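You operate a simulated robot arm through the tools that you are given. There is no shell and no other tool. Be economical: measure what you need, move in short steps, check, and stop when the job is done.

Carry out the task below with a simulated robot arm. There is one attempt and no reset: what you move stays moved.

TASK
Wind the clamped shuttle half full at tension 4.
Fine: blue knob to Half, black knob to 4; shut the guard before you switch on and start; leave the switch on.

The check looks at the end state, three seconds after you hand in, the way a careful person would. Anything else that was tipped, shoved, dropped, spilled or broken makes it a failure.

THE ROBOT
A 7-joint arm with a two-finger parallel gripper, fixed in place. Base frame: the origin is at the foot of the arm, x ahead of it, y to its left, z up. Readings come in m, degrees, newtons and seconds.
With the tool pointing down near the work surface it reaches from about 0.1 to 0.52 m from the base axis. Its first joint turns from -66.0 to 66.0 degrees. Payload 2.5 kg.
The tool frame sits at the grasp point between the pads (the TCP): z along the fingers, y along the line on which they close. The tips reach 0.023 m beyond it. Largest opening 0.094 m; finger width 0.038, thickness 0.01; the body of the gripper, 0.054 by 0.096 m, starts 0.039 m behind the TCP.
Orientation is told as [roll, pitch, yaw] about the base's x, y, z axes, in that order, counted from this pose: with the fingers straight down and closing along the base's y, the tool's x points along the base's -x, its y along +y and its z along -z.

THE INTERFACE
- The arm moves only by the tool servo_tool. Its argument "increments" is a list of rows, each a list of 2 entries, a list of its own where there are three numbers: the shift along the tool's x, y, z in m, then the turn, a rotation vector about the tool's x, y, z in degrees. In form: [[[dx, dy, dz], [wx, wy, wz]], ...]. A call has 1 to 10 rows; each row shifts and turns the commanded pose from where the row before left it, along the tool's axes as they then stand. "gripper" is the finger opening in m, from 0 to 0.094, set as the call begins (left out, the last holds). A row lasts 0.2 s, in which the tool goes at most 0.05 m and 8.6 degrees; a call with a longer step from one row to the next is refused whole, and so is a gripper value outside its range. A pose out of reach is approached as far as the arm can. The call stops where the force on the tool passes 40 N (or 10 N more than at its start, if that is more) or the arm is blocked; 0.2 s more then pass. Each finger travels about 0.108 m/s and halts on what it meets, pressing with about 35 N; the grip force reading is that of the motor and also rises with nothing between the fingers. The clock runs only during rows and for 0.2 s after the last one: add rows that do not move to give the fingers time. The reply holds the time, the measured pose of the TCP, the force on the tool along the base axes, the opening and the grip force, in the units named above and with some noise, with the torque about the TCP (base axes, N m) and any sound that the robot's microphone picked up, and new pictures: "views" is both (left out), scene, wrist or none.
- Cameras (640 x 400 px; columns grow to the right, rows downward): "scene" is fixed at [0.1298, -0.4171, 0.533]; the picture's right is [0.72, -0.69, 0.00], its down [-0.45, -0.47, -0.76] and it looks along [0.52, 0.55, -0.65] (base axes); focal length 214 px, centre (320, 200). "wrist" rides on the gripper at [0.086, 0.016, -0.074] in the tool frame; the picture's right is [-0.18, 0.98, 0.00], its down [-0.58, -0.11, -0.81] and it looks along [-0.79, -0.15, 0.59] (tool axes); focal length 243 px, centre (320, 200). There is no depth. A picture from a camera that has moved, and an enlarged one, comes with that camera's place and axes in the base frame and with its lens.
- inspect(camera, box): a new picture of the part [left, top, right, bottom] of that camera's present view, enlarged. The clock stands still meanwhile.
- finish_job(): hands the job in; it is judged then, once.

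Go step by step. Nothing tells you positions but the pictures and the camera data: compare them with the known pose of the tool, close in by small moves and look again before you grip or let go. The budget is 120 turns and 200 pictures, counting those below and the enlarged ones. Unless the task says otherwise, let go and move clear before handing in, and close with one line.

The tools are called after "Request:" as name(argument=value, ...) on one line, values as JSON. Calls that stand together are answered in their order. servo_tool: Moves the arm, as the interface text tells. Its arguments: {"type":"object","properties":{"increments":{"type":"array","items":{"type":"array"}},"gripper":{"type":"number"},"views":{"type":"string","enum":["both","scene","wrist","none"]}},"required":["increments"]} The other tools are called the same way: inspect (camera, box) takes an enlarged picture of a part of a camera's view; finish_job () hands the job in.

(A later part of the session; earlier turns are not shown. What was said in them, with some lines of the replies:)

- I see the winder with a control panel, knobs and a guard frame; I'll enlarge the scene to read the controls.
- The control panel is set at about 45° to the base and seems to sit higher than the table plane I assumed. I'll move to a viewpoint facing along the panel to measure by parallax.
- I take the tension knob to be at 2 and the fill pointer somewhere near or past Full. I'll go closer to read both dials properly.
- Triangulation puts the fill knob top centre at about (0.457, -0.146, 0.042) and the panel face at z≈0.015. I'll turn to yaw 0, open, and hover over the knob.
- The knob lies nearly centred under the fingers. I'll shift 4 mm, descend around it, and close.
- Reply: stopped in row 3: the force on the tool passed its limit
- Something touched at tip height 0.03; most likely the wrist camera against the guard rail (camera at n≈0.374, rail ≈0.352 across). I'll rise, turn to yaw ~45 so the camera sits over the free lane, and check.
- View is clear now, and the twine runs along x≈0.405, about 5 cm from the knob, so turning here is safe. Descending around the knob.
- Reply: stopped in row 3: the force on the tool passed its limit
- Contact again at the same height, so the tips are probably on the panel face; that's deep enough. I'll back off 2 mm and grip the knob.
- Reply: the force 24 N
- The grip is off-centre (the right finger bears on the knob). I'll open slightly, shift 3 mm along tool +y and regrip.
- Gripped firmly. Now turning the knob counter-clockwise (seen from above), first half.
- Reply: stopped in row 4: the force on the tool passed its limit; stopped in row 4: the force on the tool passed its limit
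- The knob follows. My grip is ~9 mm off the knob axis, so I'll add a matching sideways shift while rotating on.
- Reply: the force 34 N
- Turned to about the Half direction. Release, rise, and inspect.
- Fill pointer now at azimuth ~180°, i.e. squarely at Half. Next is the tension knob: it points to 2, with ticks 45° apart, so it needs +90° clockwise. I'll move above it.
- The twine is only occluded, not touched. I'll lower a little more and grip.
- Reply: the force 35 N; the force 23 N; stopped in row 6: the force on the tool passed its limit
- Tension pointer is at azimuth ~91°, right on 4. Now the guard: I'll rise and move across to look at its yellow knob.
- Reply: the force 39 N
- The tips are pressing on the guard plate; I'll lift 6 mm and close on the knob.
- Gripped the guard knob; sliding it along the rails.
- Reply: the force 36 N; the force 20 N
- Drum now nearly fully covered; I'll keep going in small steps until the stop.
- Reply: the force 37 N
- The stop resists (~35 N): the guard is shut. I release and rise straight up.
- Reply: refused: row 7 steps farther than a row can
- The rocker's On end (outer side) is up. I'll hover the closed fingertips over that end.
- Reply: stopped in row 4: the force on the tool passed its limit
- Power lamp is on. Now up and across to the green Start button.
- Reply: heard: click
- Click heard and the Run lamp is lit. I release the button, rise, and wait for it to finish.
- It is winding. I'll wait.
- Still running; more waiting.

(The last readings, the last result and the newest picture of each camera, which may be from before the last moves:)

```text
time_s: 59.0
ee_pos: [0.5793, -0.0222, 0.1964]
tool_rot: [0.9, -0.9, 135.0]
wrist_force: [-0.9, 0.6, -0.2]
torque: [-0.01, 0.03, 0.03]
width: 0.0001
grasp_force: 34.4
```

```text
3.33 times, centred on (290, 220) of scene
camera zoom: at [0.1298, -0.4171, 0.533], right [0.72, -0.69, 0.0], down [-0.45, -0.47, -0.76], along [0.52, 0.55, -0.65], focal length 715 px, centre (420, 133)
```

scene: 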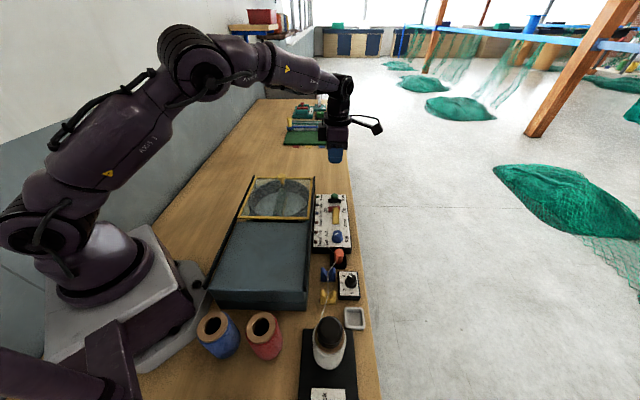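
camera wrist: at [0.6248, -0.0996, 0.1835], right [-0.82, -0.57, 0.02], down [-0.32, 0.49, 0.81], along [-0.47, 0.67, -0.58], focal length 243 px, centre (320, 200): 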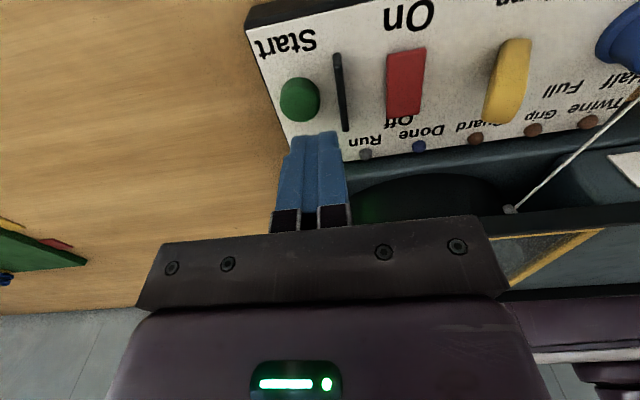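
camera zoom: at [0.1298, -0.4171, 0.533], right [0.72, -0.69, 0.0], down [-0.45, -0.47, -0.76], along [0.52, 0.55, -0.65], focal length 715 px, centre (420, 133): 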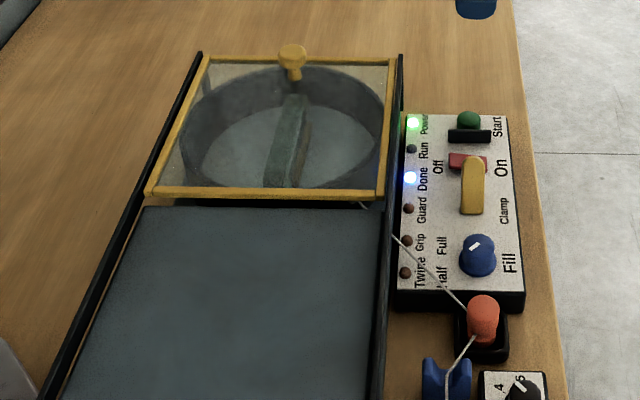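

The Done lamp is lit, Run is off, and no fault lamp shows. One last look at the dials before handing in.

Request:
inspect(camera="scene", box=[300, 185, 380, 310])

Request:
inspect(camera="scene", box=[240, 170, 320, 220])

```text
3.20 times, centred on (340, 248) of scene
camera zoom: at [0.1298, -0.4171, 0.533], right [0.72, -0.69, 0.0], down [-0.45, -0.47, -0.76], along [0.52, 0.55, -0.65], focal length 686 px, centre (256, 48)
```

zoom: 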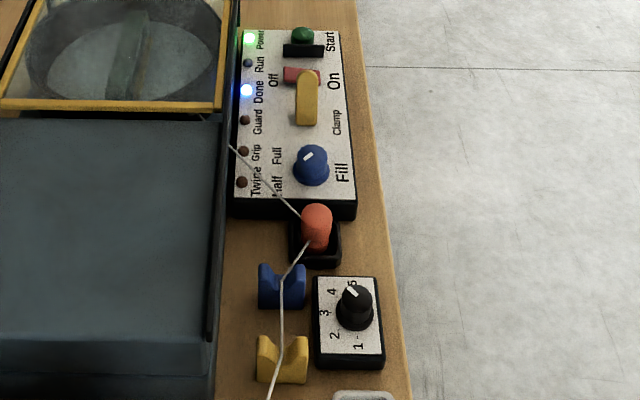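

```text
8.00 times, centred on (280, 195) of scene
camera zoom: at [0.1298, -0.4171, 0.533], right [0.72, -0.69, 0.0], down [-0.45, -0.47, -0.76], along [0.52, 0.55, -0.65], focal length 1716 px, centre (640, 240)
```

zoom: 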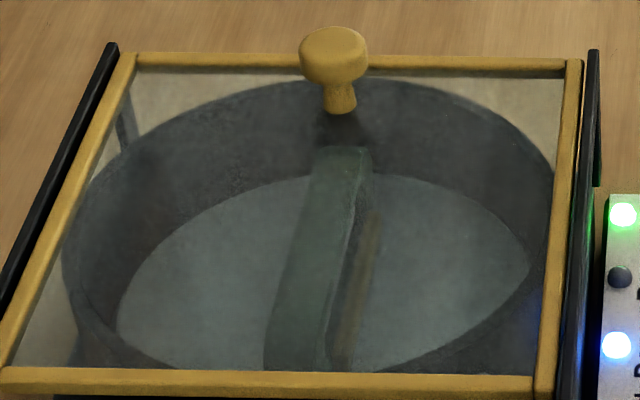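

Everything is in the wanted state: Fill at Half, tension at 4, guard shut, switch on, Done lit, arm clear. Handing in.

Request:
finish_job()

```text
The job is handed in.
```

I set the blue knob to Half and the black knob to 4, shut the guard, switched on and pressed Start; the winder ran until its Done lamp lit, with the switch left on and the arm clear.
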